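You operate a simulated robot arm through the tools that you are given. There is no shell and no other tool. Be economical: measure what you need, move in short steps, check, and stop when the job is done.

You are at the controls of a simulated two-armed robot. One attempt, no reset.

## Task
Put the small box from the BUZZERS drawer into the purple tray and store the tray under the bench.
Fine: on the upper shelf; push both red boxes about a hand's length back to make room; shut the drawer again; other small boxes stay. Set down upright: what you pick out.
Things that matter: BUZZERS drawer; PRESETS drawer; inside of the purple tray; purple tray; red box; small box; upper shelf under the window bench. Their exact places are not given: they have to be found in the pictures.

It is judged by the outcome, as a careful person would: the job done as asked, and still so three seconds after it is handed in. It fails if anything else is knocked over, pushed out of place, dropped, spilled or broken.

## Robot
Two 7-joint arms with two-finger parallel grippers on one trunk, on a base that drives. Base frame: it is fixed to the floor where the robot stands at the start and does not move with it; the origin is under the middle of the robot, x ahead of it, y to its left, z up; the surface under the hand at the start is at about z = 750. Readings come in mm, degrees, newtons and seconds.
The left shoulder is at the start at [50, 161, 1198], the right one opposite. With the tool pointing down near the work surface each hand reaches from about 100 to 640 mm from the robot's upright axis, wherever it stands, measured 20 degrees to its own side. Places, roughly: BUZZERS drawer [800, -200, 1100]; PRESETS drawer [800, -200, 1200]; inside of the purple tray [300, -100, 800]; red box [-750, -1250, 500]; upper shelf under the window bench [-500, -1100, 400]. Payload 3.43 kg a hand.
Tool frame (each hand has its own): the origin (TCP) lies between the finger pads and is the grasp point; the fingertips stand 30 mm ahead of it; z points along the fingers, y is the line along which they close. The gripper opens to 94 mm. The fingers are 28 mm wide and 10 mm thick; the gripper's body (50 by 96 mm) begins 55 mm behind the TCP.
Orientation is that of the tool frame in the base frame, as a unit quaternion [w, x, y, z]. With the fingers straight down and closing along the base's y, the tool's x points along the base's -x, its y along +y and its z along -z.

## Interface
- The arms move only by the tool jog_arm. It takes "left_steps", "right_steps" or both (then of equal length, played together; a hand with none holds still); each is a list of rows, each a list of 7 numbers: the shift along the tool's x, y, z in mm, then the turn, a rotation vector about the tool's x, y, z in degrees, then the opening, from 0 (shut) to 1 (fully open). In form: [[dx, dy, dz, wx, wy, wz, claw], ...]. A call has 1 to 20 rows; each row is the pose to reach, as a shift and turn from the pose commanded when the call began, along the tool's axes at that moment. A row lasts 0.2 s, in which the tool goes at most 50 mm and 8.6 degrees; a call with a longer step from one row to the next is refused whole, and so is a gripper value outside its range. Where a pose cannot be reached the arm comes as near as it can. A force on the tool above 40 N (or 10 N above the force at the start of the call, whichever is more), or a blocked arm, ends the call early, and 0.2 s more pass. Each finger travels about 45 mm/s and halts on what it meets, pressing with about 37 N; the grip force reading is that of the motor and also rises with nothing between the fingers. The clock runs only during rows and for 0.2 s after the last one: add rows that repeat a pose to give the fingers time. The reply holds the time, the measured pose of the TCP, the force on the tool along the base axes, the opening and the grip force, in the units named above and with some noise, with the torque about the TCP (base axes, N m) and any sound that the robot's microphone picked up, and new pictures: "pictures" is both (left out), scene, wrist or none (wrist: the cameras of the hands that moved).
- Cameras (640 x 400 px; columns grow to the right, rows downward): "scene" is now at [130.3, -12.1, 1336]; the picture's right is [-0.10, -1.00, 0.00], its down [-0.45, 0.04, -0.89] and it looks along [0.89, -0.09, -0.45] (base axes); focal length 214 px, centre (320, 200). "left" rides on the left gripper at [76, -14, -102] in its tool frame; the picture's right is [0.18, 0.98, 0.00], its down [-0.75, 0.14, -0.64] and it looks along [-0.63, 0.12, 0.77] (tool axes); focal length 243 px, centre (320, 200). "right" rides on the right gripper at [76, 14, -103] in its tool frame; the picture's right is [-0.18, 0.98, 0.00], its down [-0.75, -0.14, -0.64] and it looks along [-0.63, -0.12, 0.77] (tool axes); focal length 243 px, centre (320, 200).
- raise_lower(by): slides the trunk up (or, below 0, down) by that many mm; the arms and the scene camera ride with it, the base frame stays. It gives what a move gives, with no picture.
- steer(legs): drives the robot by 1 to 6 legs, each [ahead, left, turn to the left] in mm, mm and degrees, along the robot's own axes; the way and the turn of a leg run together, so that a leg with both is an arc; at most 1500 mm and 180 degrees a leg. The arms and the cameras ride along, it lands a little off, and it stops where it bumps. It gives what a move gives, and a new picture of the scene camera.
- turn_head(pan, tilt): turns the head with the scene camera to pan (to the left, within 80 degrees either way) and tilt (down, from -29 to 69), counted from straight ahead of the robot. It gives what a move gives, and a new picture of the scene camera.
- measure_at(camera, pixels): there is no depth. For up to 12 entries [column, row, z] of the newest picture of that camera ("zoom" is the newest enlarged one), the place [x, y] in the base frame at which the ray of that pixel passes the height z, good to about 2 mm. The clock stands still meanwhile.
- zoom(camera, box): a new picture of the part [left, top, right, bottom] of that camera's present view, enlarged. The clock stands still meanwhile.
- hand_in(): hands the job in; it is judged then, once.

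Keep the steps short. Do not move on a guess: measure, check each grasp and each placing, and mend mistakes. In all there are 80 turns and 260 pictures (those below and enlarged ones count). Leave the grippers open and the arms clear of the work at the hand-in unless told otherwise, and finish with a single line.

The tools are called after "Emit:" by a JSON object that holds its "api" and its "payload". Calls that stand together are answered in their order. jog_arm: Moves the arms, as the interface text tells. Its arguments: {"type":"object","properties":{"left_steps":{"type":"array"},"right_steps":{"type":"array"},"pictures":{"type":"string","enum":["both","scene","wrist","none"]}},"required":[]} The other tools are called the same way: raise_lower (by) slides the trunk up or down; steer (legs) drives the base; turn_head (pan, tilt) turns the head that bears the scene camera; measure_at (camera, pixels) gives the place at which the rays of pixels pass given heights; zoom (camera, box) takes an enlarged picture of a part of a camera's view; hand_in () hands the job in.

At the start:

```text
time: 0.0
left_tcp_pos: [393.4, 113.7, 1371.7]
left_orientation: [0.0, 0.0, 1.0, 0.0]
left_ft_force: [0.5, 0.5, -0.4]
left_ft_torque: [0.02, -0.02, -0.01]
left_grip_width: 94.0
left_grasp_force: 0.1
right_tcp_pos: [363.9, -187.4, 1390.9]
right_orientation: [0.0, 0.001, 1.0, 0.001]
right_ft_force: [0.1, 0.3, 0.0]
right_ft_torque: [0.01, -0.03, -0.01]
right_grip_width: 94.1
right_grasp_force: 0.0
trunk travel left (down, up): [-225.0, 42.0]
robot x, y, heading: [0.1, 2.6, -0.1]
head pan, tilt: [-5.6, 26.8]
```

scene: 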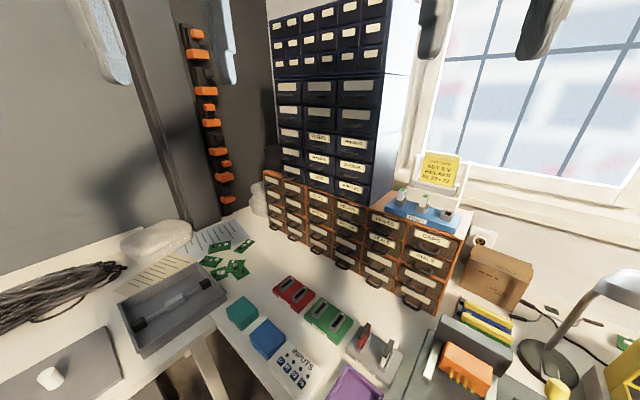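
right: 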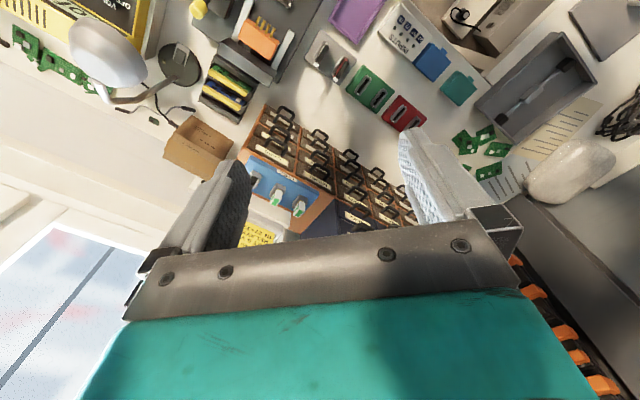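
left: 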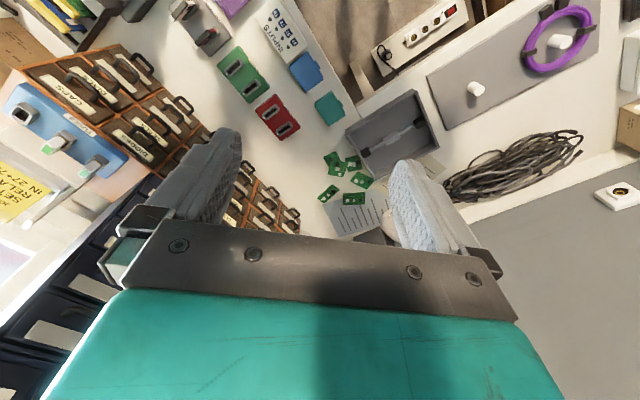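

I see a drawer cabinet ahead, with a note on the right. I'll zoom in to read the labels.

Emit:
{"api": "zoom", "payload": {"camera": "scene", "box": [255, 120, 405, 214]}}

Emit:
{"api": "zoom", "payload": {"camera": "scene", "box": [350, 140, 510, 240]}}

Emit:
{"api": "zoom", "payload": {"camera": "scene", "box": [250, 170, 480, 314]}}

```text
4.26 times, centred on (330, 167) of scene
```

zoom: 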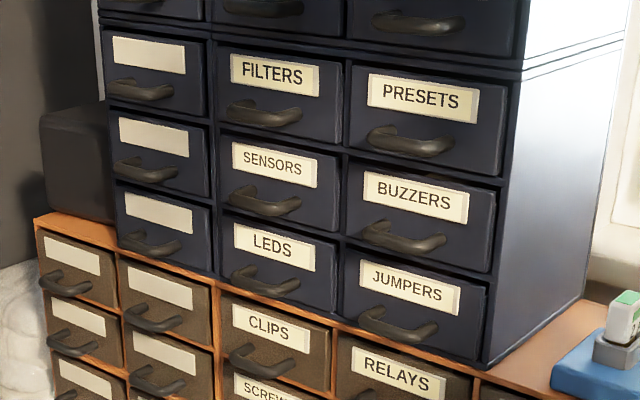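

```text
4.00 times, centred on (430, 190) of scene
```

zoom: 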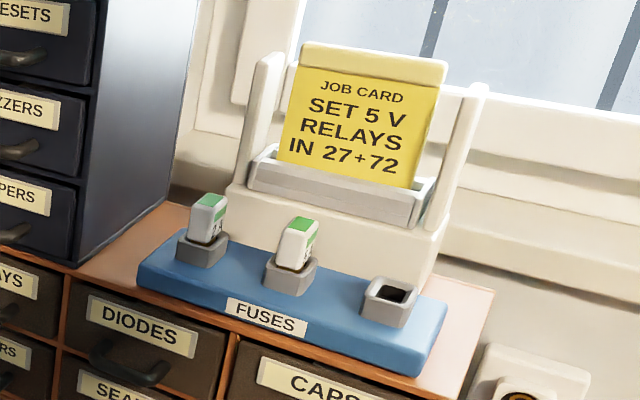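

```text
2.78 times, centred on (365, 242) of scene
```

zoom: 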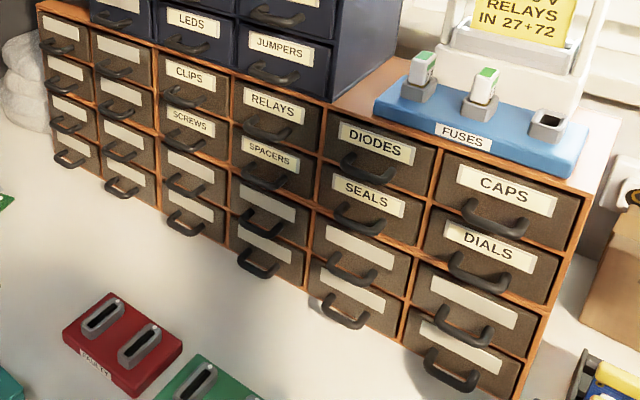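

Found it: BUZZERS is in the dark cabinet's right column, directly under PRESETS. I'll measure the line of the cabinet's base and look at the tray.

Emit:
{"api": "measure_at", "payload": {"camera": "scene", "pixels": [[269, 227, 750], [432, 312, 750], [349, 176, 1060], [349, 176, 1100], [349, 176, 1140], [352, 260, 750], [345, 157, 1150], [345, 157, 1200], [355, 392, 750], [348, 195, 1000]]}}

Emit:
{"api": "turn_head", "payload": {"pan": -10, "tilt": 55}}

Emit:
{"api": "turn_head", "payload": {"pan": -80, "tilt": 40}}

```text
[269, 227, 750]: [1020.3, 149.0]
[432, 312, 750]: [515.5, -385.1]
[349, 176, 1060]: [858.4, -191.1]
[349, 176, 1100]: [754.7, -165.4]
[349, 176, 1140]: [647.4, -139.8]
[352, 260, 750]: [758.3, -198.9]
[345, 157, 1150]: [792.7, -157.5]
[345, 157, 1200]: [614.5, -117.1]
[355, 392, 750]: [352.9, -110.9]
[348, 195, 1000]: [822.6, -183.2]
```

```text
time: 0.9
left_tcp_pos: [393.6, 113.1, 1370.4]
left_orientation: [0.0, 0.0, 1.0, 0.001]
left_ft_force: [0.7, -0.3, -1.4]
left_ft_torque: [0.02, 0.01, 0.06]
left_grip_width: 94.2
left_grasp_force: 0.1
right_tcp_pos: [364.0, -188.7, 1391.6]
right_orientation: [0.0, 0.0, 1.0, 0.001]
right_ft_force: [-0.5, 0.5, -0.1]
right_ft_torque: [-0.01, -0.06, -0.03]
right_grip_width: 94.0
right_grasp_force: 0.1
trunk travel left (down, up): [-225.0, 42.0]
robot x, y, heading: [-0.1, -0.4, -0.0]
head pan, tilt: [-10.0, 55.0]
```

scene: 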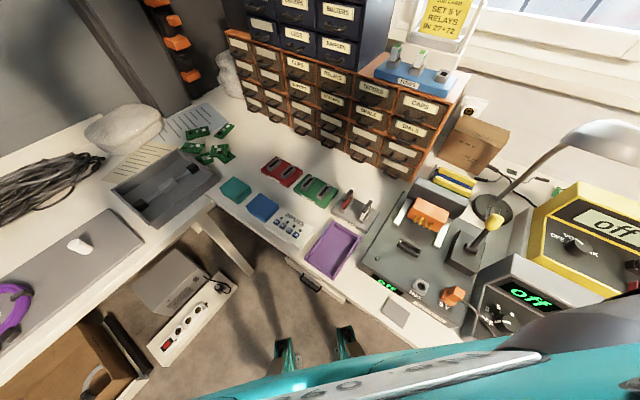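

```text
time: 2.3
left_tcp_pos: [393.1, 113.1, 1370.9]
left_orientation: [0.0, 0.0, 1.0, 0.0]
left_ft_force: [-0.2, 0.7, 1.2]
left_ft_torque: [0.02, 0.0, 0.03]
left_grip_width: 93.9
left_grasp_force: 0.1
right_tcp_pos: [363.1, -188.8, 1392.4]
right_orientation: [0.0, 0.001, 1.0, 0.001]
right_ft_force: [0.7, -0.3, 0.7]
right_ft_torque: [-0.01, -0.03, -0.01]
right_grip_width: 94.0
right_grasp_force: 0.0
trunk travel left (down, up): [-225.0, 42.0]
robot x, y, heading: [0.9, 2.2, -0.1]
head pan, tilt: [-80.0, 40.0]
```

scene: 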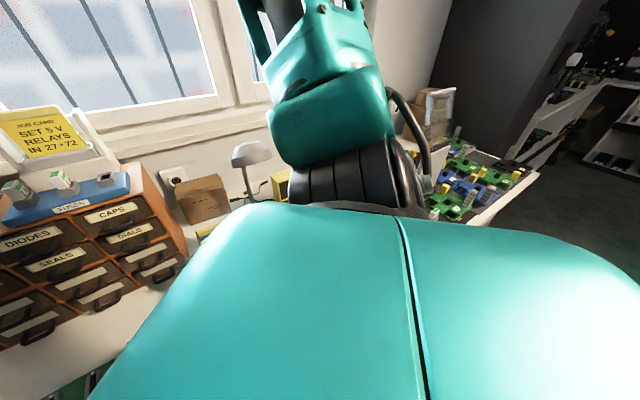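

The face of the cabinet stands at an angle. I'll look again from a middle tilt to fix its line.

Emit:
{"api": "turn_head", "payload": {"pan": -12, "tilt": 40}}

Emit:
{"api": "zoom", "payload": {"camera": "scene", "box": [200, 60, 440, 210]}}

Emit:
{"api": "zoom", "payload": {"camera": "scene", "box": [240, 200, 440, 325]}}

```text
time: 3.7
left_tcp_pos: [393.6, 114.0, 1370.4]
left_orientation: [0.0, -0.001, 1.0, 0.0]
left_ft_force: [0.2, 0.0, -0.6]
left_ft_torque: [-0.02, 0.0, 0.01]
left_grip_width: 94.2
left_grasp_force: 0.1
right_tcp_pos: [363.8, -188.1, 1392.0]
right_orientation: [0.0, 0.0, 1.0, 0.001]
right_ft_force: [0.5, -0.6, -0.2]
right_ft_torque: [-0.03, 0.0, 0.0]
right_grip_width: 94.0
right_grasp_force: 0.1
trunk travel left (down, up): [-225.0, 42.0]
robot x, y, heading: [-0.0, 0.6, 0.3]
head pan, tilt: [-12.0, 40.0]
```

scene: 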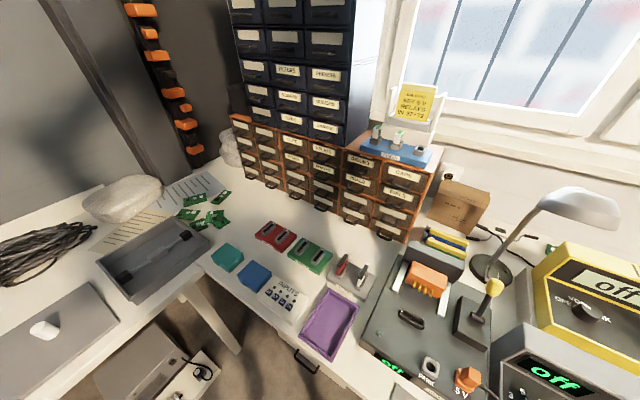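

```text
2.67 times, centred on (320, 135) of scene
```

zoom: 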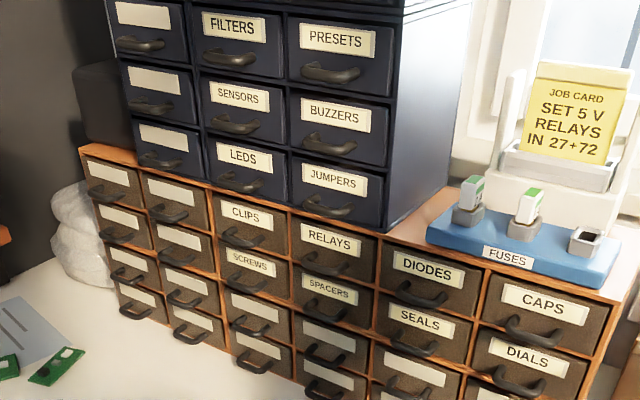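

```text
3.20 times, centred on (340, 262) of scene
```

zoom: 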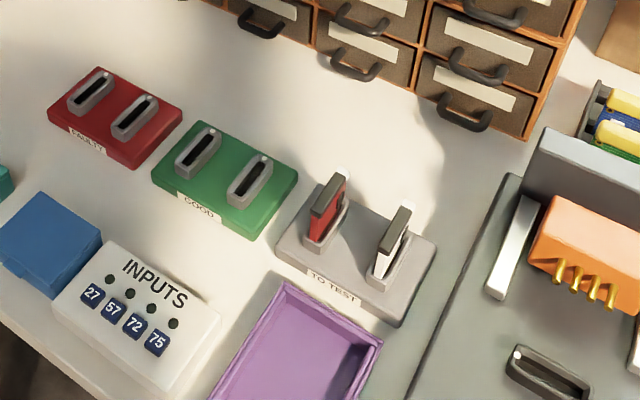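

Emit:
{"api": "measure_at", "payload": {"camera": "scene", "pixels": [[245.8, 177, 750], [404, 243, 750], [343.6, 147, 960], [343.6, 147, 1000], [250.7, 114.4, 960], [250.7, 114.4, 1000], [437, 165, 960], [437, 165, 1000], [231, 115, 960], [231, 115, 1000]]}}

Emit:
{"api": "measure_at", "payload": {"camera": "scene", "pixels": [[325, 290, 780], [359, 301, 780], [332, 360, 780], [299, 335, 780], [310, 355, 750], [230, 260, 750], [280, 310, 750], [345, 372, 750]]}}

```text
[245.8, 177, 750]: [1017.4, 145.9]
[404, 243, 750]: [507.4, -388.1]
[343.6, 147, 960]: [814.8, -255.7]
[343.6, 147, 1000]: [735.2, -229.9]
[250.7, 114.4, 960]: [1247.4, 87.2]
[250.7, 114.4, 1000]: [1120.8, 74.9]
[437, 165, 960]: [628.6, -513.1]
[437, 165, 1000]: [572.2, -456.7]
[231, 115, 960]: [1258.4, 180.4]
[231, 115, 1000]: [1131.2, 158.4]
```

```text
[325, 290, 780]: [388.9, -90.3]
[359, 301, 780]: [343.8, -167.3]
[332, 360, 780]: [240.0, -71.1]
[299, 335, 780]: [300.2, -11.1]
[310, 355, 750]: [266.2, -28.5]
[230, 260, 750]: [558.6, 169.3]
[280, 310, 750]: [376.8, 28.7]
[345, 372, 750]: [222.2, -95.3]
```

The cabinet face runs from (1017,146) to (507,−388) at 46°, so I should face it with heading −43.7°. Handle estimate: about (700,−152,1120). I'll turn the base on the spot.

Emit:
{"api": "steer", "payload": {"legs": [[0, 0, -43.7]]}}

Emit:
{"api": "turn_head", "payload": {"pan": -70, "tilt": 45}}

```text
time: 6.1
left_tcp_pos: [366.3, -184.5, 1370.8]
left_orientation: [0.0, 0.365, 0.931, 0.0]
left_ft_force: [-0.6, 0.5, 0.7]
left_ft_torque: [0.02, 0.0, 0.01]
left_grip_width: 93.7
left_grasp_force: 0.0
right_tcp_pos: [139.2, -384.5, 1391.3]
right_orientation: [0.0, 0.365, 0.931, 0.0]
right_ft_force: [-0.8, -1.2, 0.0]
right_ft_torque: [0.03, 0.03, 0.03]
right_grip_width: 94.1
right_grasp_force: 0.1
trunk travel left (down, up): [-225.0, 42.0]
robot x, y, heading: [0.5, 0.6, -42.9]
head pan, tilt: [-12.0, 40.0]
```

scene: 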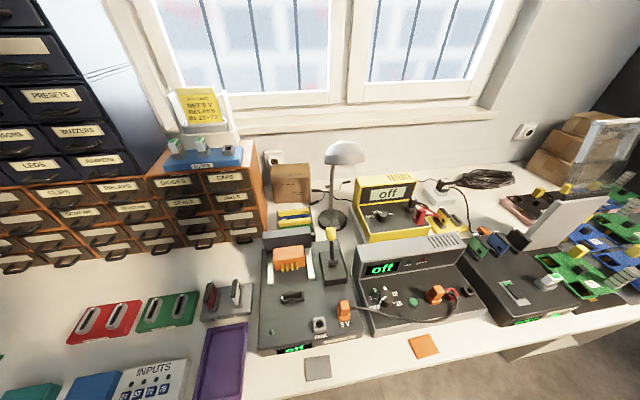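

```text
time: 7.4
left_tcp_pos: [366.7, -184.0, 1371.3]
left_orientation: [-0.001, 0.365, 0.931, 0.0]
left_ft_force: [0.7, -1.1, 1.1]
left_ft_torque: [-0.01, 0.03, 0.03]
left_grip_width: 94.0
left_grasp_force: 0.1
right_tcp_pos: [139.2, -385.5, 1390.9]
right_orientation: [0.0, 0.364, 0.931, 0.001]
right_ft_force: [0.3, -0.7, 0.0]
right_ft_torque: [0.03, -0.02, 0.01]
right_grip_width: 94.0
right_grasp_force: 0.0
trunk travel left (down, up): [-225.0, 42.0]
robot x, y, heading: [-1.2, -2.6, -42.8]
head pan, tilt: [-70.0, 45.0]
```

scene: 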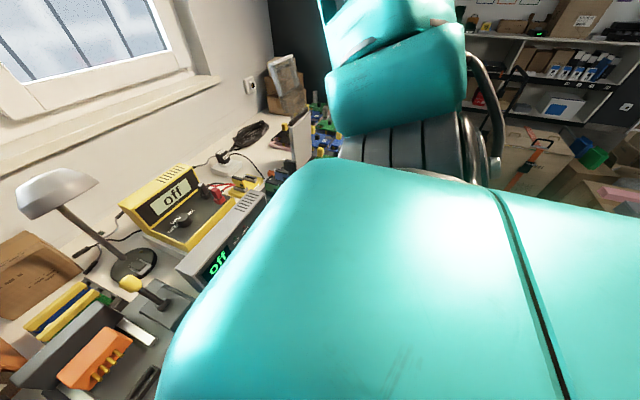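

The long window bench goes on to the right, and its shelf will be there. First the drawer: I'll slide left so the left arm faces BUZZERS.

Emit:
{"api": "steer", "payload": {"legs": [[0, 215, -0.8]]}}

Emit:
{"api": "turn_head", "payload": {"pan": 15, "tilt": 25}}

Emit:
{"api": "zoom", "payload": {"camera": "scene", "box": [220, 140, 420, 265]}}

```text
time: 8.9
left_tcp_pos: [421.7, -120.9, 1371.3]
left_orientation: [0.0, 0.369, 0.929, -0.001]
left_ft_force: [-0.4, 0.0, 0.9]
left_ft_torque: [0.0, 0.02, 0.01]
left_grip_width: 94.2
left_grasp_force: 0.0
right_tcp_pos: [191.2, -319.6, 1391.4]
right_orientation: [0.0, 0.37, 0.929, 0.0]
right_ft_force: [-0.3, 0.3, 0.4]
right_ft_torque: [-0.01, -0.02, -0.02]
right_grip_width: 93.9
right_grasp_force: 0.0
trunk travel left (down, up): [-225.0, 42.0]
robot x, y, heading: [59.5, 70.5, -43.3]
head pan, tilt: [-70.0, 45.0]
stopped in leg 1: the robot was blocked; the commanded pose is now the measured one
```

scene: 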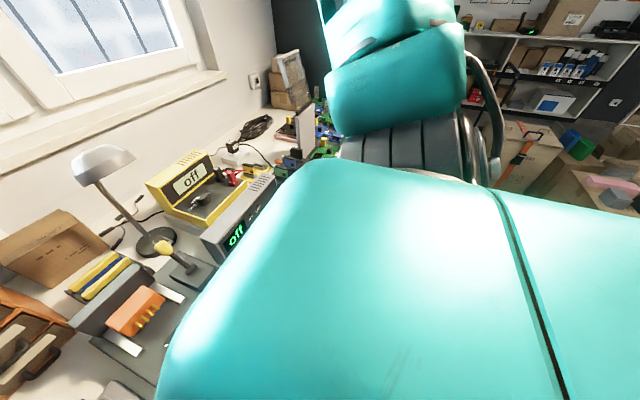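

```text
time: 10.5
left_tcp_pos: [422.6, -121.2, 1369.7]
left_orientation: [0.0, 0.37, 0.929, 0.0]
left_ft_force: [0.2, -0.5, 0.5]
left_ft_torque: [0.0, -0.02, 0.04]
left_grip_width: 93.7
left_grasp_force: 0.0
right_tcp_pos: [192.7, -319.4, 1391.5]
right_orientation: [0.0, 0.371, 0.929, 0.0]
right_ft_force: [0.2, 0.5, -0.1]
right_ft_torque: [-0.03, -0.04, 0.0]
right_grip_width: 94.1
right_grasp_force: 0.0
trunk travel left (down, up): [-225.0, 42.0]
robot x, y, heading: [56.6, 67.0, -43.4]
head pan, tilt: [15.0, 25.0]
```

scene: 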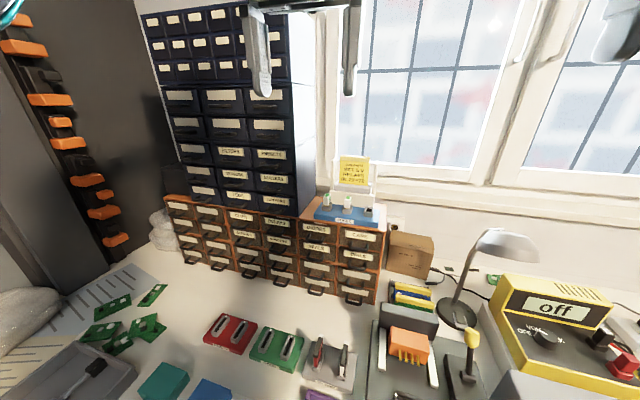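

```text
3.20 times, centred on (320, 202) of scene
```

zoom: 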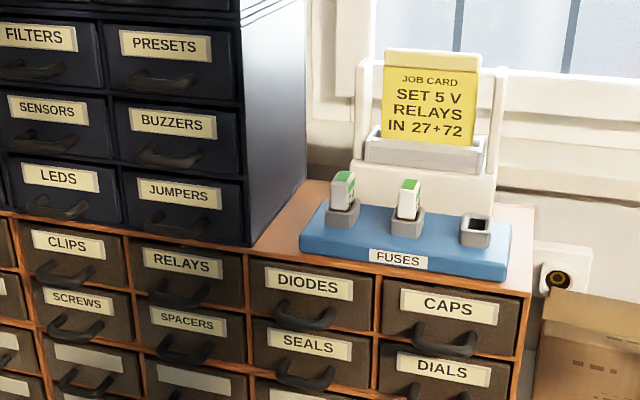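

I was blocked after 90 mm, but the left arm should still reach. I'll triangulate the BUZZERS handle from this second view.

Emit:
{"api": "measure_at", "payload": {"camera": "zoom", "pixels": [[168, 160, 1100], [168, 160, 1120], [168, 160, 1140], [168, 160, 1160], [239, 180, 1120], [239, 180, 1160], [140, 155, 1130], [202, 155, 1130]]}}

Emit:
{"api": "zoom", "payload": {"camera": "left", "box": [0, 0, 400, 250]}}

```text
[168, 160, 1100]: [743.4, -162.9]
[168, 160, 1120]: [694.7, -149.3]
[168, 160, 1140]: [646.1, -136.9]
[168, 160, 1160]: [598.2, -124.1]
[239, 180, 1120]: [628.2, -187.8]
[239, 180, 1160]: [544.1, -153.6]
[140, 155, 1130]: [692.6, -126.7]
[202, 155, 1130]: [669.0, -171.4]
```

```text
1.60 times, centred on (200, 125) of left
```

zoom: 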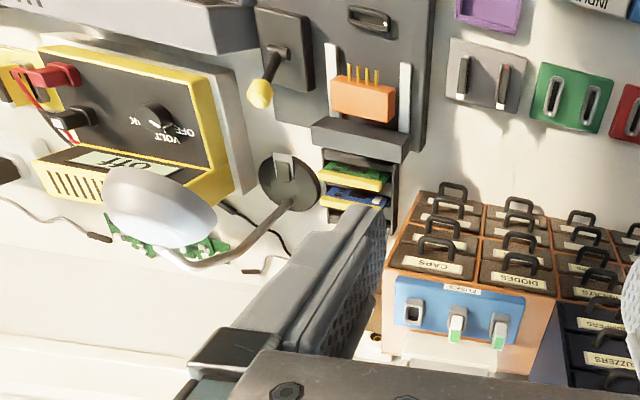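

Both views agree: the handle bar is at about (697,−150,1120), roughly 50 mm wide. I'll bring the left hand forward, left and down while pitching it to point level at the cabinet.

Emit:
{"api": "jog_arm", "payload": {"left_steps": [[-8, 13, 20, 0, -8.2, 0, 1], [-16, 26, 40, 0, -16.4, 0, 1], [-24, 39, 60, 0, -24.6, 0, 1], [-32, 52, 80, 0, -32.8, 0, 1], [-40, 65, 100, 0, -41, 0, 1], [-48, 78, 120, 0, -49.2, 0, 1], [-56, 91, 140, 0, -57.4, 0, 1], [-64, 104, 160, 0, -65.6, 0, 1], [-72, 117, 180, 0, -73.8, 0, 1], [-80, 130, 200, 0, -82, 0, 1], [-88, 145, 220, 0, -90, 0, 1]]}}

```text
time: 12.9
left_tcp_pos: [562.7, -83.1, 1177.1]
left_orientation: [0.59, 0.286, 0.717, -0.237]
left_ft_force: [0.2, 0.1, -0.3]
left_ft_torque: [0.01, 0.02, 0.02]
left_grip_width: 93.8
left_grasp_force: 0.0
left hand out of reach, approached as far as the arm can: row 10, 11
right_tcp_pos: [191.7, -319.4, 1391.4]
right_orientation: [0.0, 0.37, 0.929, 0.0]
right_ft_force: [-1.0, 0.1, 0.2]
right_ft_torque: [-0.02, 0.01, 0.02]
right_grip_width: 94.0
right_grasp_force: 0.0
trunk travel left (down, up): [-225.0, 42.0]
robot x, y, heading: [58.0, 66.1, -43.6]
head pan, tilt: [15.0, 25.0]
```

scene: 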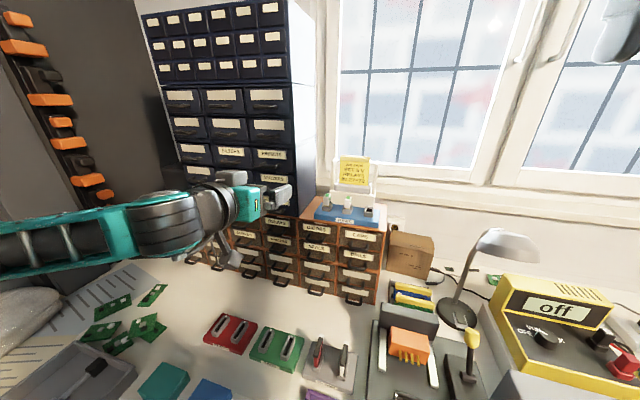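
left: 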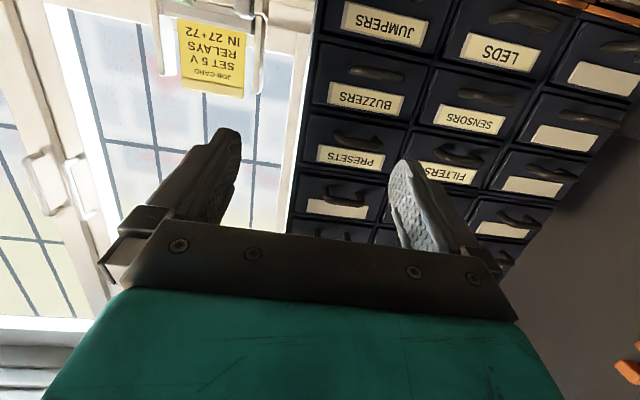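

Clear view of the BUZZERS label and handle from below. Next I'll roll the hand 90° so the fingers close vertically, and see which poses are reachable.

Emit:
{"api": "jog_arm", "payload": {"left_steps": [[0, 0, 0, 0, 0, 8.2, 1], [0, 0, 0, 0, 0, 16.4, 1], [0, 0, 0, 0, 0, 24.6, 1], [0, 0, 0, 0, 0, 32.8, 1], [0, 0, 0, 0, 0, 41, 1], [0, 0, 0, 0, 0, 49.2, 1], [0, 0, 0, 0, 0, 57.4, 1], [0, 0, 0, 0, 0, 65.6, 1], [0, 0, 0, 0, 0, 73.8, 1], [0, 0, 0, 0, 0, 82, 1], [0, 0, 0, 0, 0, 90, 1]]}}

```text
time: 15.3
left_tcp_pos: [575.3, -68.5, 1182.1]
left_orientation: [0.589, 0.7, 0.326, 0.236]
left_ft_force: [-0.7, 0.1, -0.2]
left_ft_torque: [-0.03, -0.01, -0.04]
left_grip_width: 93.8
left_grasp_force: 0.0
left hand out of reach, approached as far as the arm can: row 11
right_tcp_pos: [191.4, -319.4, 1392.4]
right_orientation: [-0.001, 0.37, 0.929, 0.0]
right_ft_force: [-0.7, -0.5, -0.3]
right_ft_torque: [-0.05, -0.02, -0.01]
right_grip_width: 93.9
right_grasp_force: 0.0
trunk travel left (down, up): [-225.0, 42.0]
robot x, y, heading: [57.6, 70.0, -43.5]
head pan, tilt: [15.0, 25.0]
```

scene: 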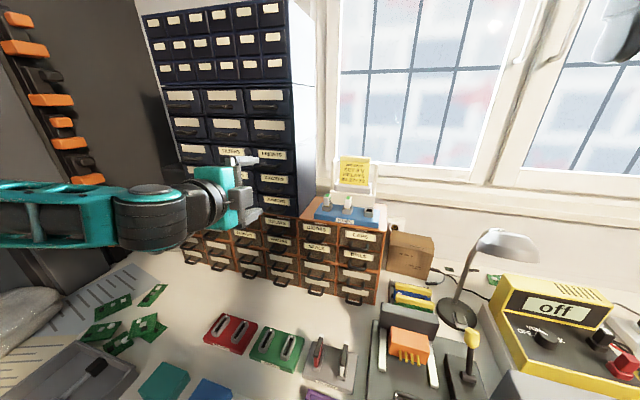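
left: 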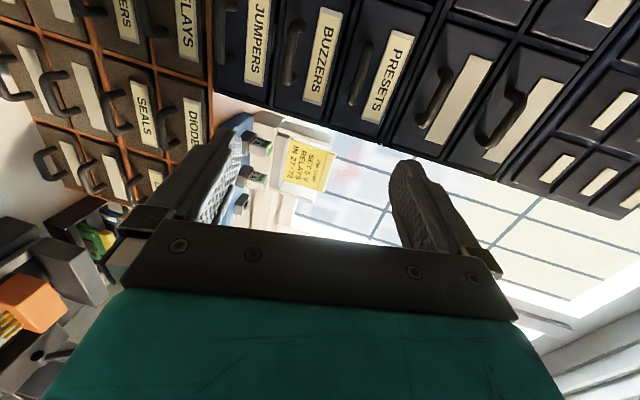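

Fingers are now vertical and pointing at the cabinet, 11° downward. I'll triangulate the handle (at about (291,53) in the left view) against the scene ray.

Emit:
{"api": "zoom", "payload": {"camera": "left", "box": [220, 0, 420, 125]}}

Emit:
{"api": "measure_at", "payload": {"camera": "left", "pixels": [[291, 53, 1090], [291, 53, 1100], [291, 53, 1110], [291, 53, 1120], [291, 53, 1130]]}}

```text
3.20 times, centred on (320, 62) of left
```

zoom: 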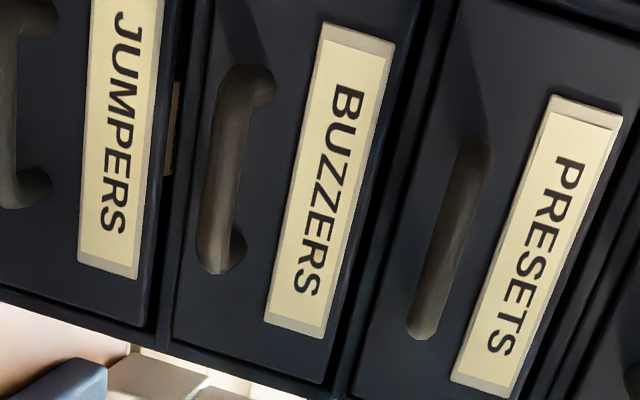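

```text
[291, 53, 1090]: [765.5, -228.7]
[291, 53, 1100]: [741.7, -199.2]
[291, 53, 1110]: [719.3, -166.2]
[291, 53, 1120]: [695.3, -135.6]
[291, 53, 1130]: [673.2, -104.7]
```

Handle found at about (709,−153,1114). I'll move to 60 mm in front of it with the gripper half open.

Emit:
{"api": "jog_arm", "payload": {"left_steps": [[11, -15, 29, 0, 0, 0, 0.7], [22, -31, 58, 0, 0, 0, 0.55], [33.4, -46.5, 88, 0, 0, 0, 0.55], [33.4, -46.5, 88, 0, 0, 0, 0.55]]}}

Emit:
{"api": "zoom", "payload": {"camera": "left", "box": [160, 0, 480, 200]}}

Emit:
{"api": "zoom", "payload": {"camera": "scene", "box": [180, 130, 340, 230]}}

```text
time: 16.3
left_tcp_pos: [627.2, -59.8, 1184.5]
left_orientation: [0.588, 0.7, 0.33, 0.234]
left_ft_force: [0.7, 1.1, -0.2]
left_ft_torque: [0.0, 0.0, -0.02]
left_grip_width: 51.5
left_grasp_force: 0.2
left hand out of reach, approached as far as the arm can: row 1, 2, 3, 4
right_tcp_pos: [192.4, -319.7, 1390.5]
right_orientation: [0.001, 0.37, 0.929, 0.0]
right_ft_force: [0.1, -0.1, -0.3]
right_ft_torque: [0.02, 0.08, 0.01]
right_grip_width: 93.8
right_grasp_force: 0.0
trunk travel left (down, up): [-225.0, 42.0]
robot x, y, heading: [53.3, 68.7, -43.7]
head pan, tilt: [15.0, 25.0]
```

scene: 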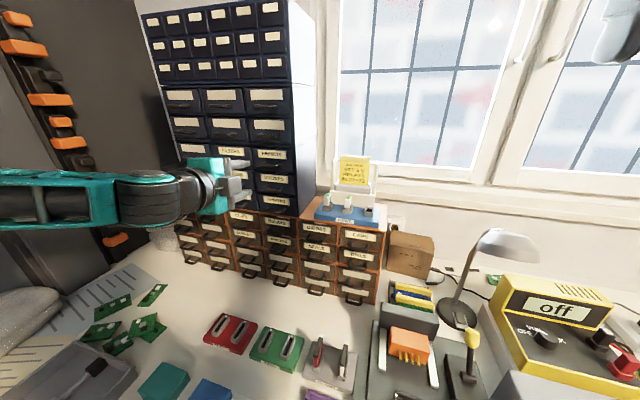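
left: 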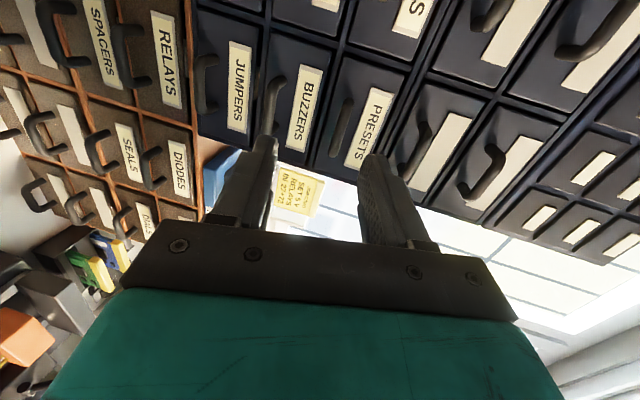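

```text
2.00 times, centred on (320, 100) of left
```

zoom: 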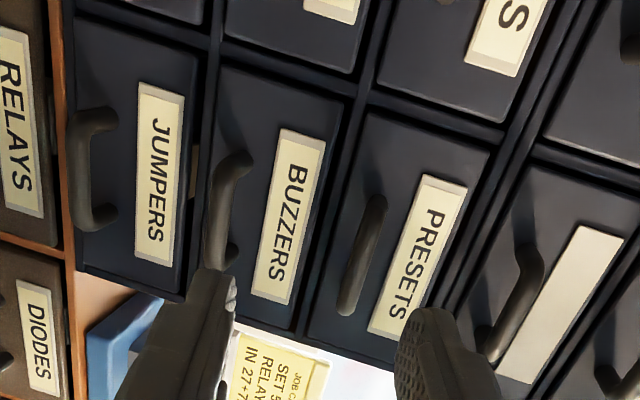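

```text
4.00 times, centred on (260, 180) of scene
```

zoom: 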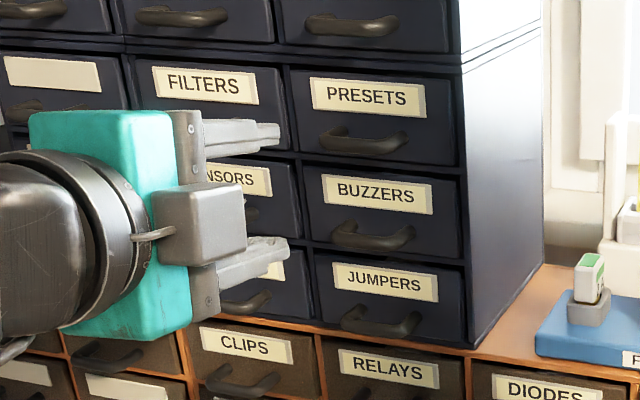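

The wrist won't go lower at this trunk height, so I'll lower the trunk by 70 mm instead and then go forward.

Emit:
{"api": "raise_lower", "payload": {"by": -68}}

Emit:
{"api": "jog_arm", "payload": {"left_steps": [[-6, 4, 22, 0, 0, 0, 0.55], [-11.3, 8.1, 44.5, 0, 0, 0, 0.55], [-11.3, 8.1, 44.5, 0, 0, 0, 0.55]]}}

Emit:
{"api": "zoom", "payload": {"camera": "scene", "box": [180, 100, 340, 200]}}

```text
time: 17.4
left_tcp_pos: [627.8, -60.6, 1116.1]
left_orientation: [0.588, 0.701, 0.328, 0.235]
left_ft_force: [0.4, -0.6, 0.5]
left_ft_torque: [0.0, 0.03, -0.03]
left_grip_width: 51.8
left_grasp_force: 0.1
right_tcp_pos: [192.2, -319.3, 1323.2]
right_orientation: [-0.001, 0.37, 0.929, 0.0]
right_ft_force: [-0.1, 0.4, 0.2]
right_ft_torque: [0.03, -0.01, 0.01]
right_grip_width: 93.7
right_grasp_force: 0.1
trunk travel left (down, up): [-157.0, 110.0]
robot x, y, heading: [58.6, 70.0, -43.4]
head pan, tilt: [15.0, 25.0]
```

```text
time: 18.2
left_tcp_pos: [652.4, -100.6, 1116.2]
left_orientation: [0.588, 0.701, 0.328, 0.235]
left_ft_force: [0.2, -0.2, -0.5]
left_ft_torque: [-0.01, -0.02, 0.04]
left_grip_width: 51.5
left_grasp_force: 0.2
right_tcp_pos: [192.1, -320.2, 1323.5]
right_orientation: [0.001, 0.371, 0.929, 0.0]
right_ft_force: [0.8, 0.4, 1.4]
right_ft_torque: [0.04, -0.02, 0.01]
right_grip_width: 93.9
right_grasp_force: 0.1
trunk travel left (down, up): [-157.0, 110.0]
robot x, y, heading: [55.9, 70.0, -43.5]
head pan, tilt: [15.0, 25.0]
```

scene: 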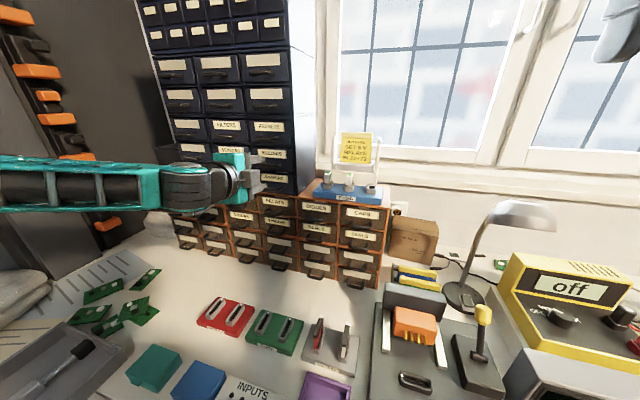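
left: 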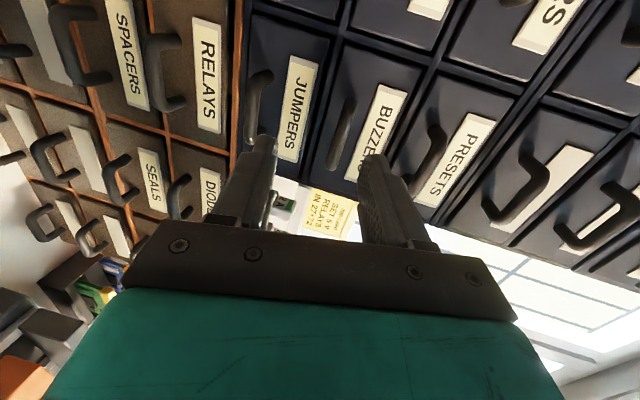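

```text
4.00 times, centred on (260, 150) of scene
```

zoom: 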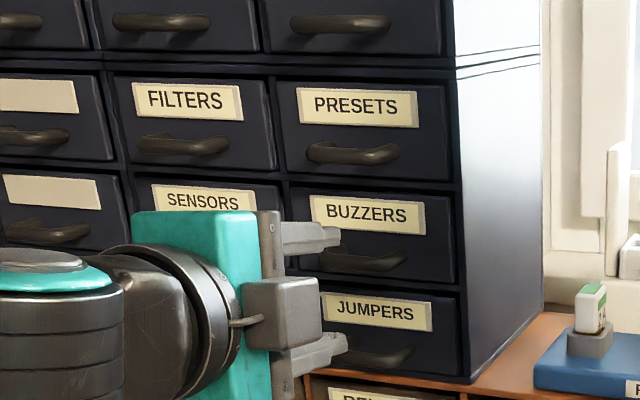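

The fingers straddle the BUZZERS handle's height. I'll recheck the handle from both cameras before moving in.

Emit:
{"api": "measure_at", "payload": {"camera": "left", "pixels": [[343, 132, 1100], [343, 132, 1110], [343, 132, 1120], [353, 100, 1110], [353, 100, 1120], [335, 165, 1110], [335, 165, 1120]]}}

Emit:
{"api": "measure_at", "payload": {"camera": "scene", "pixels": [[271, 164.5, 1100], [271, 164.5, 1110], [271, 164.5, 1120], [271, 164.5, 1130]]}}

Emit:
{"api": "zoom", "payload": {"camera": "left", "box": [240, 60, 440, 185]}}

```text
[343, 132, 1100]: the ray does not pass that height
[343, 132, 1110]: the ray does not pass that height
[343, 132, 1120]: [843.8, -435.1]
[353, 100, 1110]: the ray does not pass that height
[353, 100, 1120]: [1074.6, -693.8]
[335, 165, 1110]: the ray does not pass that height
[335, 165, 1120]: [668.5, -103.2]
```

```text
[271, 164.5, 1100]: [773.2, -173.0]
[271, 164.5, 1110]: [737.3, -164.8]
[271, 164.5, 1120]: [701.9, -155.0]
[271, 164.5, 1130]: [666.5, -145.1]
```

```text
3.20 times, centred on (340, 122) of left
```

zoom: 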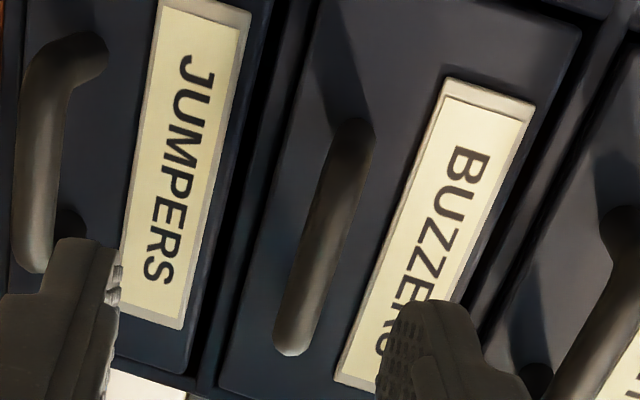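

The handle is seen edge-on, so it is at z≈1117, around (709,−156). I'll advance 59 mm so that the tips pass around the bar.

Emit:
{"api": "jog_arm", "payload": {"left_steps": [[0, 6, 15, 0, 0, 0, 0.55], [-1, 11, 30, 0, 0, 0, 0.55], [-2, 14, 45, 0, 0, 0, 0.55], [-2.3, 16, 57, 0, 0, 0, 0.55], [-2.3, 16, 57, 0, 0, 0, 0.55]]}}

Emit:
{"api": "zoom", "payload": {"camera": "scene", "box": [200, 110, 320, 185]}}

Emit:
{"api": "zoom", "payload": {"camera": "left", "box": [240, 80, 440, 205]}}

```text
time: 19.3
left_tcp_pos: [689.3, -134.3, 1122.1]
left_orientation: [0.589, 0.7, 0.329, 0.234]
left_ft_force: [-22.6, 24.4, 0.4]
left_ft_torque: [-0.73, -0.63, -0.3]
left_grip_width: 48.3
left_grasp_force: 0.0
right_tcp_pos: [188.3, -315.4, 1326.2]
right_orientation: [0.002, 0.369, 0.929, -0.001]
right_ft_force: [0.1, -0.1, 0.1]
right_ft_torque: [0.0, -0.02, 0.0]
right_grip_width: 93.8
right_grasp_force: 0.0
trunk travel left (down, up): [-157.0, 110.0]
robot x, y, heading: [55.5, 68.9, -43.0]
head pan, tilt: [15.0, 25.0]
stopped in row 5 (left hand): the force on the tool passed its limit at 46 N (the readings are from after the stop); the commanded pose is now the measured one
```

scene: 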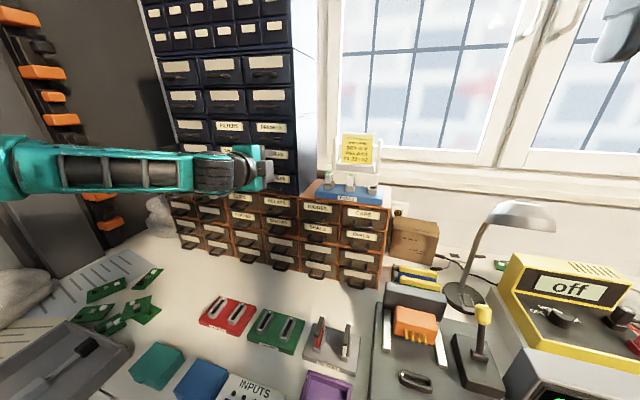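
left: 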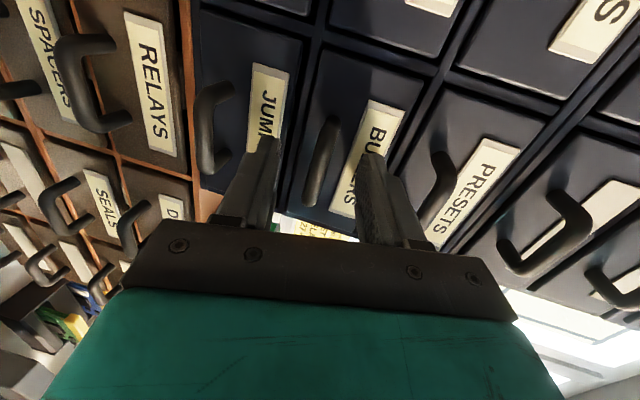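

```text
5.33 times, centred on (260, 148) of scene
```

zoom: 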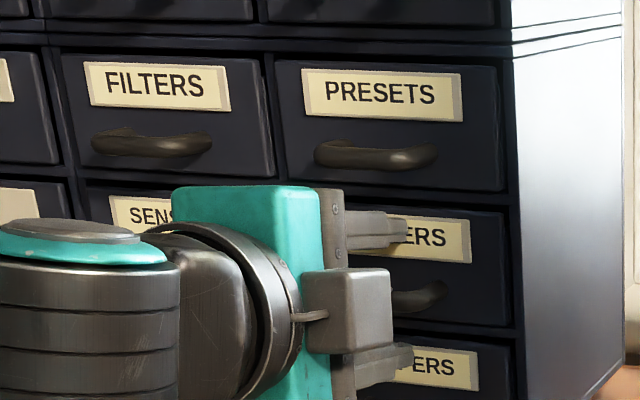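

```text
3.20 times, centred on (340, 142) of left
```

zoom: 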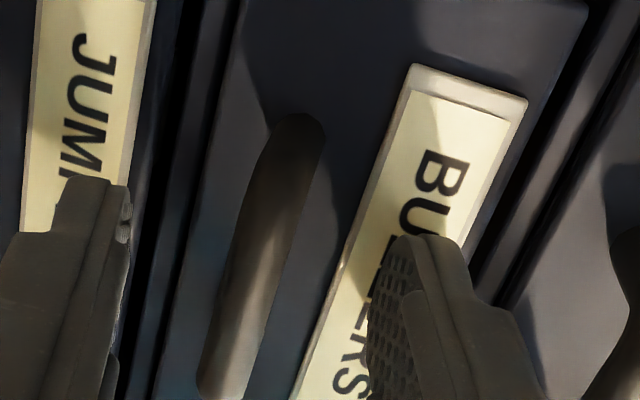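

The tips touch the drawer front with the handle between them. I'll back off 3 mm and close on the bar.

Emit:
{"api": "jog_arm", "payload": {"left_steps": [[0, 0, -3, 0, 0, 0, 0.55], [0, 0, -3, 0, 0, 0, 0.3], [0, 0, -3, 0, 0, 0, 0.1], [0, 0, -3, 0, 0, 0, 0], [0, 0, -3, 0, 0, 0, 0], [0, 0, -3, 0, 0, 0, 0]]}}

Emit:
{"api": "zoom", "payload": {"camera": "left", "box": [240, 80, 440, 205]}}

```text
time: 20.7
left_tcp_pos: [689.4, -137.7, 1119.9]
left_orientation: [0.586, 0.703, 0.328, 0.235]
left_ft_force: [-5.2, 5.7, -2.4]
left_ft_torque: [0.84, -0.87, -0.28]
left_grip_width: 11.2
left_grasp_force: 44.5
right_tcp_pos: [192.6, -318.4, 1323.2]
right_orientation: [0.001, 0.37, 0.929, -0.001]
right_ft_force: [-1.1, -0.4, -0.4]
right_ft_torque: [0.01, 0.03, 0.02]
right_grip_width: 94.2
right_grasp_force: 0.2
trunk travel left (down, up): [-157.0, 110.0]
robot x, y, heading: [57.8, 66.0, -43.2]
head pan, tilt: [15.0, 25.0]
```

scene: 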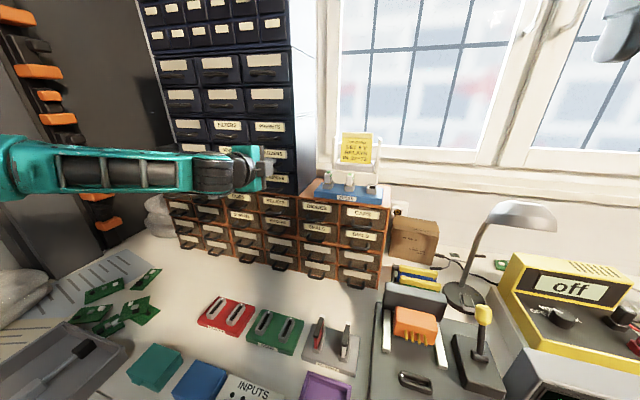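
left: 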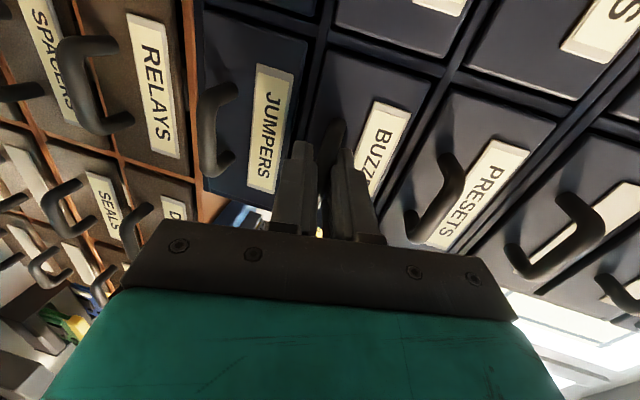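

```text
3.20 times, centred on (340, 142) of left
```

zoom: 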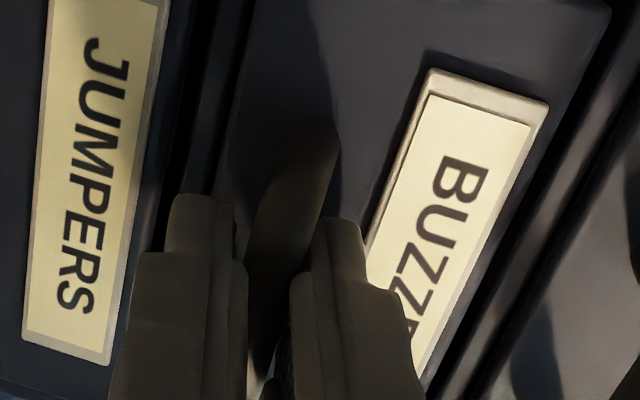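

The bar is held (11 mm, 44 N). I'll pull the drawer straight out by 100 mm.

Emit:
{"api": "jog_arm", "payload": {"left_steps": [[0.2, -2, -10, 0, 0, 0, 0], [0.5, -4, -20, 0, 0, 0, 0], [0.7, -6, -30, 0, 0, 0, 0], [0.9, -8, -40, 0, 0, 0, 0], [1.1, -10, -50, 0, 0, 0, 0], [1.3, -12, -60, 0, 0, 0, 0], [1.6, -14, -70, 0, 0, 0, 0], [1.8, -16.2, -80, 0, 0, 0, 0], [2, -18.2, -90, 0, 0, 0, 0], [2.2, -20.2, -98, 0, 0, 0, 0]]}}

Emit:
{"api": "zoom", "payload": {"camera": "scene", "box": [200, 100, 328, 180]}}

```text
time: 22.9
left_tcp_pos: [619.3, -67.2, 1119.6]
left_orientation: [0.587, 0.701, 0.33, 0.234]
left_ft_force: [5.6, 6.2, -4.5]
left_ft_torque: [0.81, -0.79, -0.1]
left_grip_width: 11.1
left_grasp_force: 45.0
right_tcp_pos: [194.0, -317.8, 1323.6]
right_orientation: [0.0, 0.37, 0.929, -0.001]
right_ft_force: [-0.4, -0.3, -0.3]
right_ft_torque: [-0.03, -0.01, 0.01]
right_grip_width: 93.6
right_grasp_force: 0.0
trunk travel left (down, up): [-157.0, 110.0]
robot x, y, heading: [56.4, 69.8, -43.4]
head pan, tilt: [15.0, 25.0]
```

scene: 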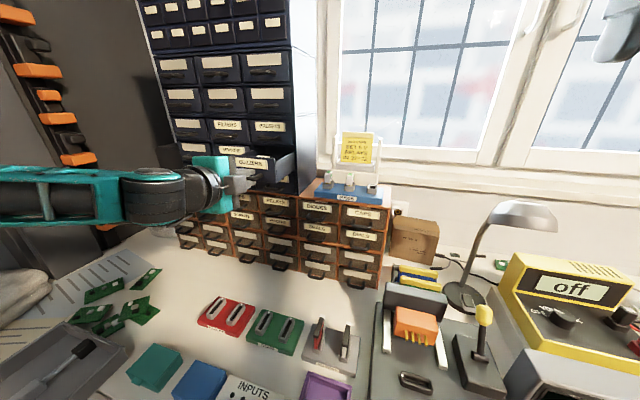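
left: 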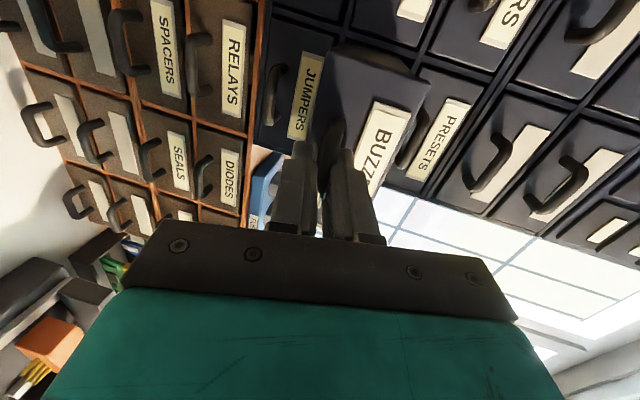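

```text
5.00 times, centred on (264, 140) of scene
```

zoom: 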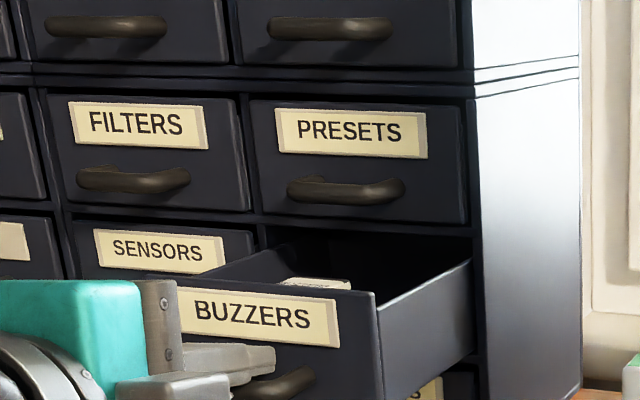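

The drawer is open and a white box is inside near the front. I'll let go of the handle, back off, and look down into it.

Emit:
{"api": "jog_arm", "payload": {"left_steps": [[0, 0, 0, 0, 0, 0, 0.2], [0, 0, 0, 0, 0, 0, 0.45], [0, 0, 0, 0, 0, 0, 0.45], [0, 0, 0, 0, 0, 0, 0.45], [0, -4, -20, 0, 0, 0, 0.45], [0, -8, -40, 0, 0, 0, 0.45], [0, -12, -60, 0, 0, 0, 0.45], [0, -16, -80, 0, 0, 0, 0.45]], "pictures": "none"}}

Emit:
{"api": "raise_lower", "payload": {"by": 110}}

Emit:
{"api": "turn_head", "payload": {"pan": 25, "tilt": 30}}

Emit:
{"api": "zoom", "payload": {"camera": "scene", "box": [220, 120, 420, 245]}}

```text
time: 24.7
left_tcp_pos: [574.8, -46.2, 1116.2]
left_orientation: [0.587, 0.7, 0.33, 0.235]
left_ft_force: [0.2, -0.6, 0.5]
left_ft_torque: [-0.01, 0.0, -0.01]
left_grip_width: 42.6
left_grasp_force: 0.0
left hand out of reach, approached as far as the arm can: row 6, 7, 8
right_tcp_pos: [193.6, -319.8, 1323.6]
right_orientation: [0.0, 0.369, 0.929, 0.0]
right_ft_force: [0.1, -0.5, -0.5]
right_ft_torque: [-0.02, -0.01, -0.01]
right_grip_width: 94.2
right_grasp_force: 0.0
trunk travel left (down, up): [-157.0, 110.0]
robot x, y, heading: [57.9, 65.7, -43.5]
head pan, tilt: [15.0, 25.0]
```

```text
time: 26.1
left_tcp_pos: [575.2, -45.7, 1224.9]
left_orientation: [0.587, 0.701, 0.33, 0.234]
left_ft_force: [-0.5, -1.1, -0.3]
left_ft_torque: [0.0, -0.03, 0.02]
left_grip_width: 42.4
left_grasp_force: 0.0
right_tcp_pos: [193.0, -319.5, 1433.4]
right_orientation: [0.0, 0.369, 0.929, 0.0]
right_ft_force: [-0.6, -0.7, -0.3]
right_ft_torque: [0.03, -0.01, 0.02]
right_grip_width: 94.0
right_grasp_force: 0.1
trunk travel left (down, up): [-267.0, 0.0]
robot x, y, heading: [52.9, 66.3, -43.5]
head pan, tilt: [15.0, 25.0]
```

```text
time: 26.9
left_tcp_pos: [573.6, -46.4, 1225.1]
left_orientation: [0.587, 0.701, 0.331, 0.235]
left_ft_force: [0.0, 0.1, -0.5]
left_ft_torque: [0.01, 0.02, 0.03]
left_grip_width: 42.4
left_grasp_force: 0.1
right_tcp_pos: [193.3, -319.2, 1433.6]
right_orientation: [0.0, 0.369, 0.929, 0.0]
right_ft_force: [0.2, 0.1, -0.2]
right_ft_torque: [-0.02, 0.01, -0.01]
right_grip_width: 94.2
right_grasp_force: 0.1
trunk travel left (down, up): [-267.0, 0.0]
robot x, y, heading: [56.8, 69.0, -43.1]
head pan, tilt: [25.0, 30.0]
```

scene: 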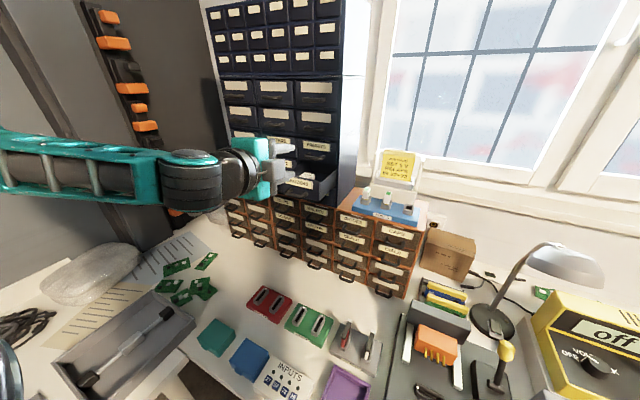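

```text
3.20 times, centred on (320, 182) of scene
```

zoom: 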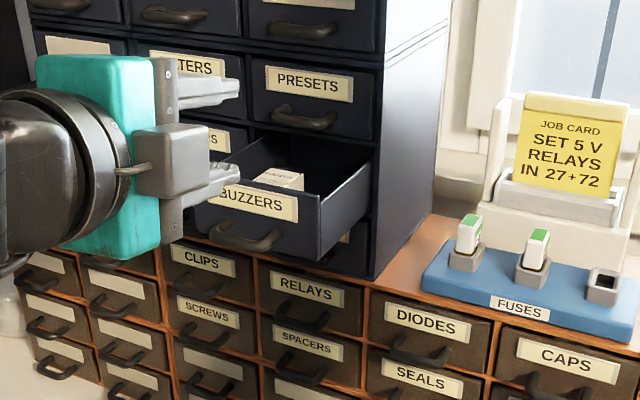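

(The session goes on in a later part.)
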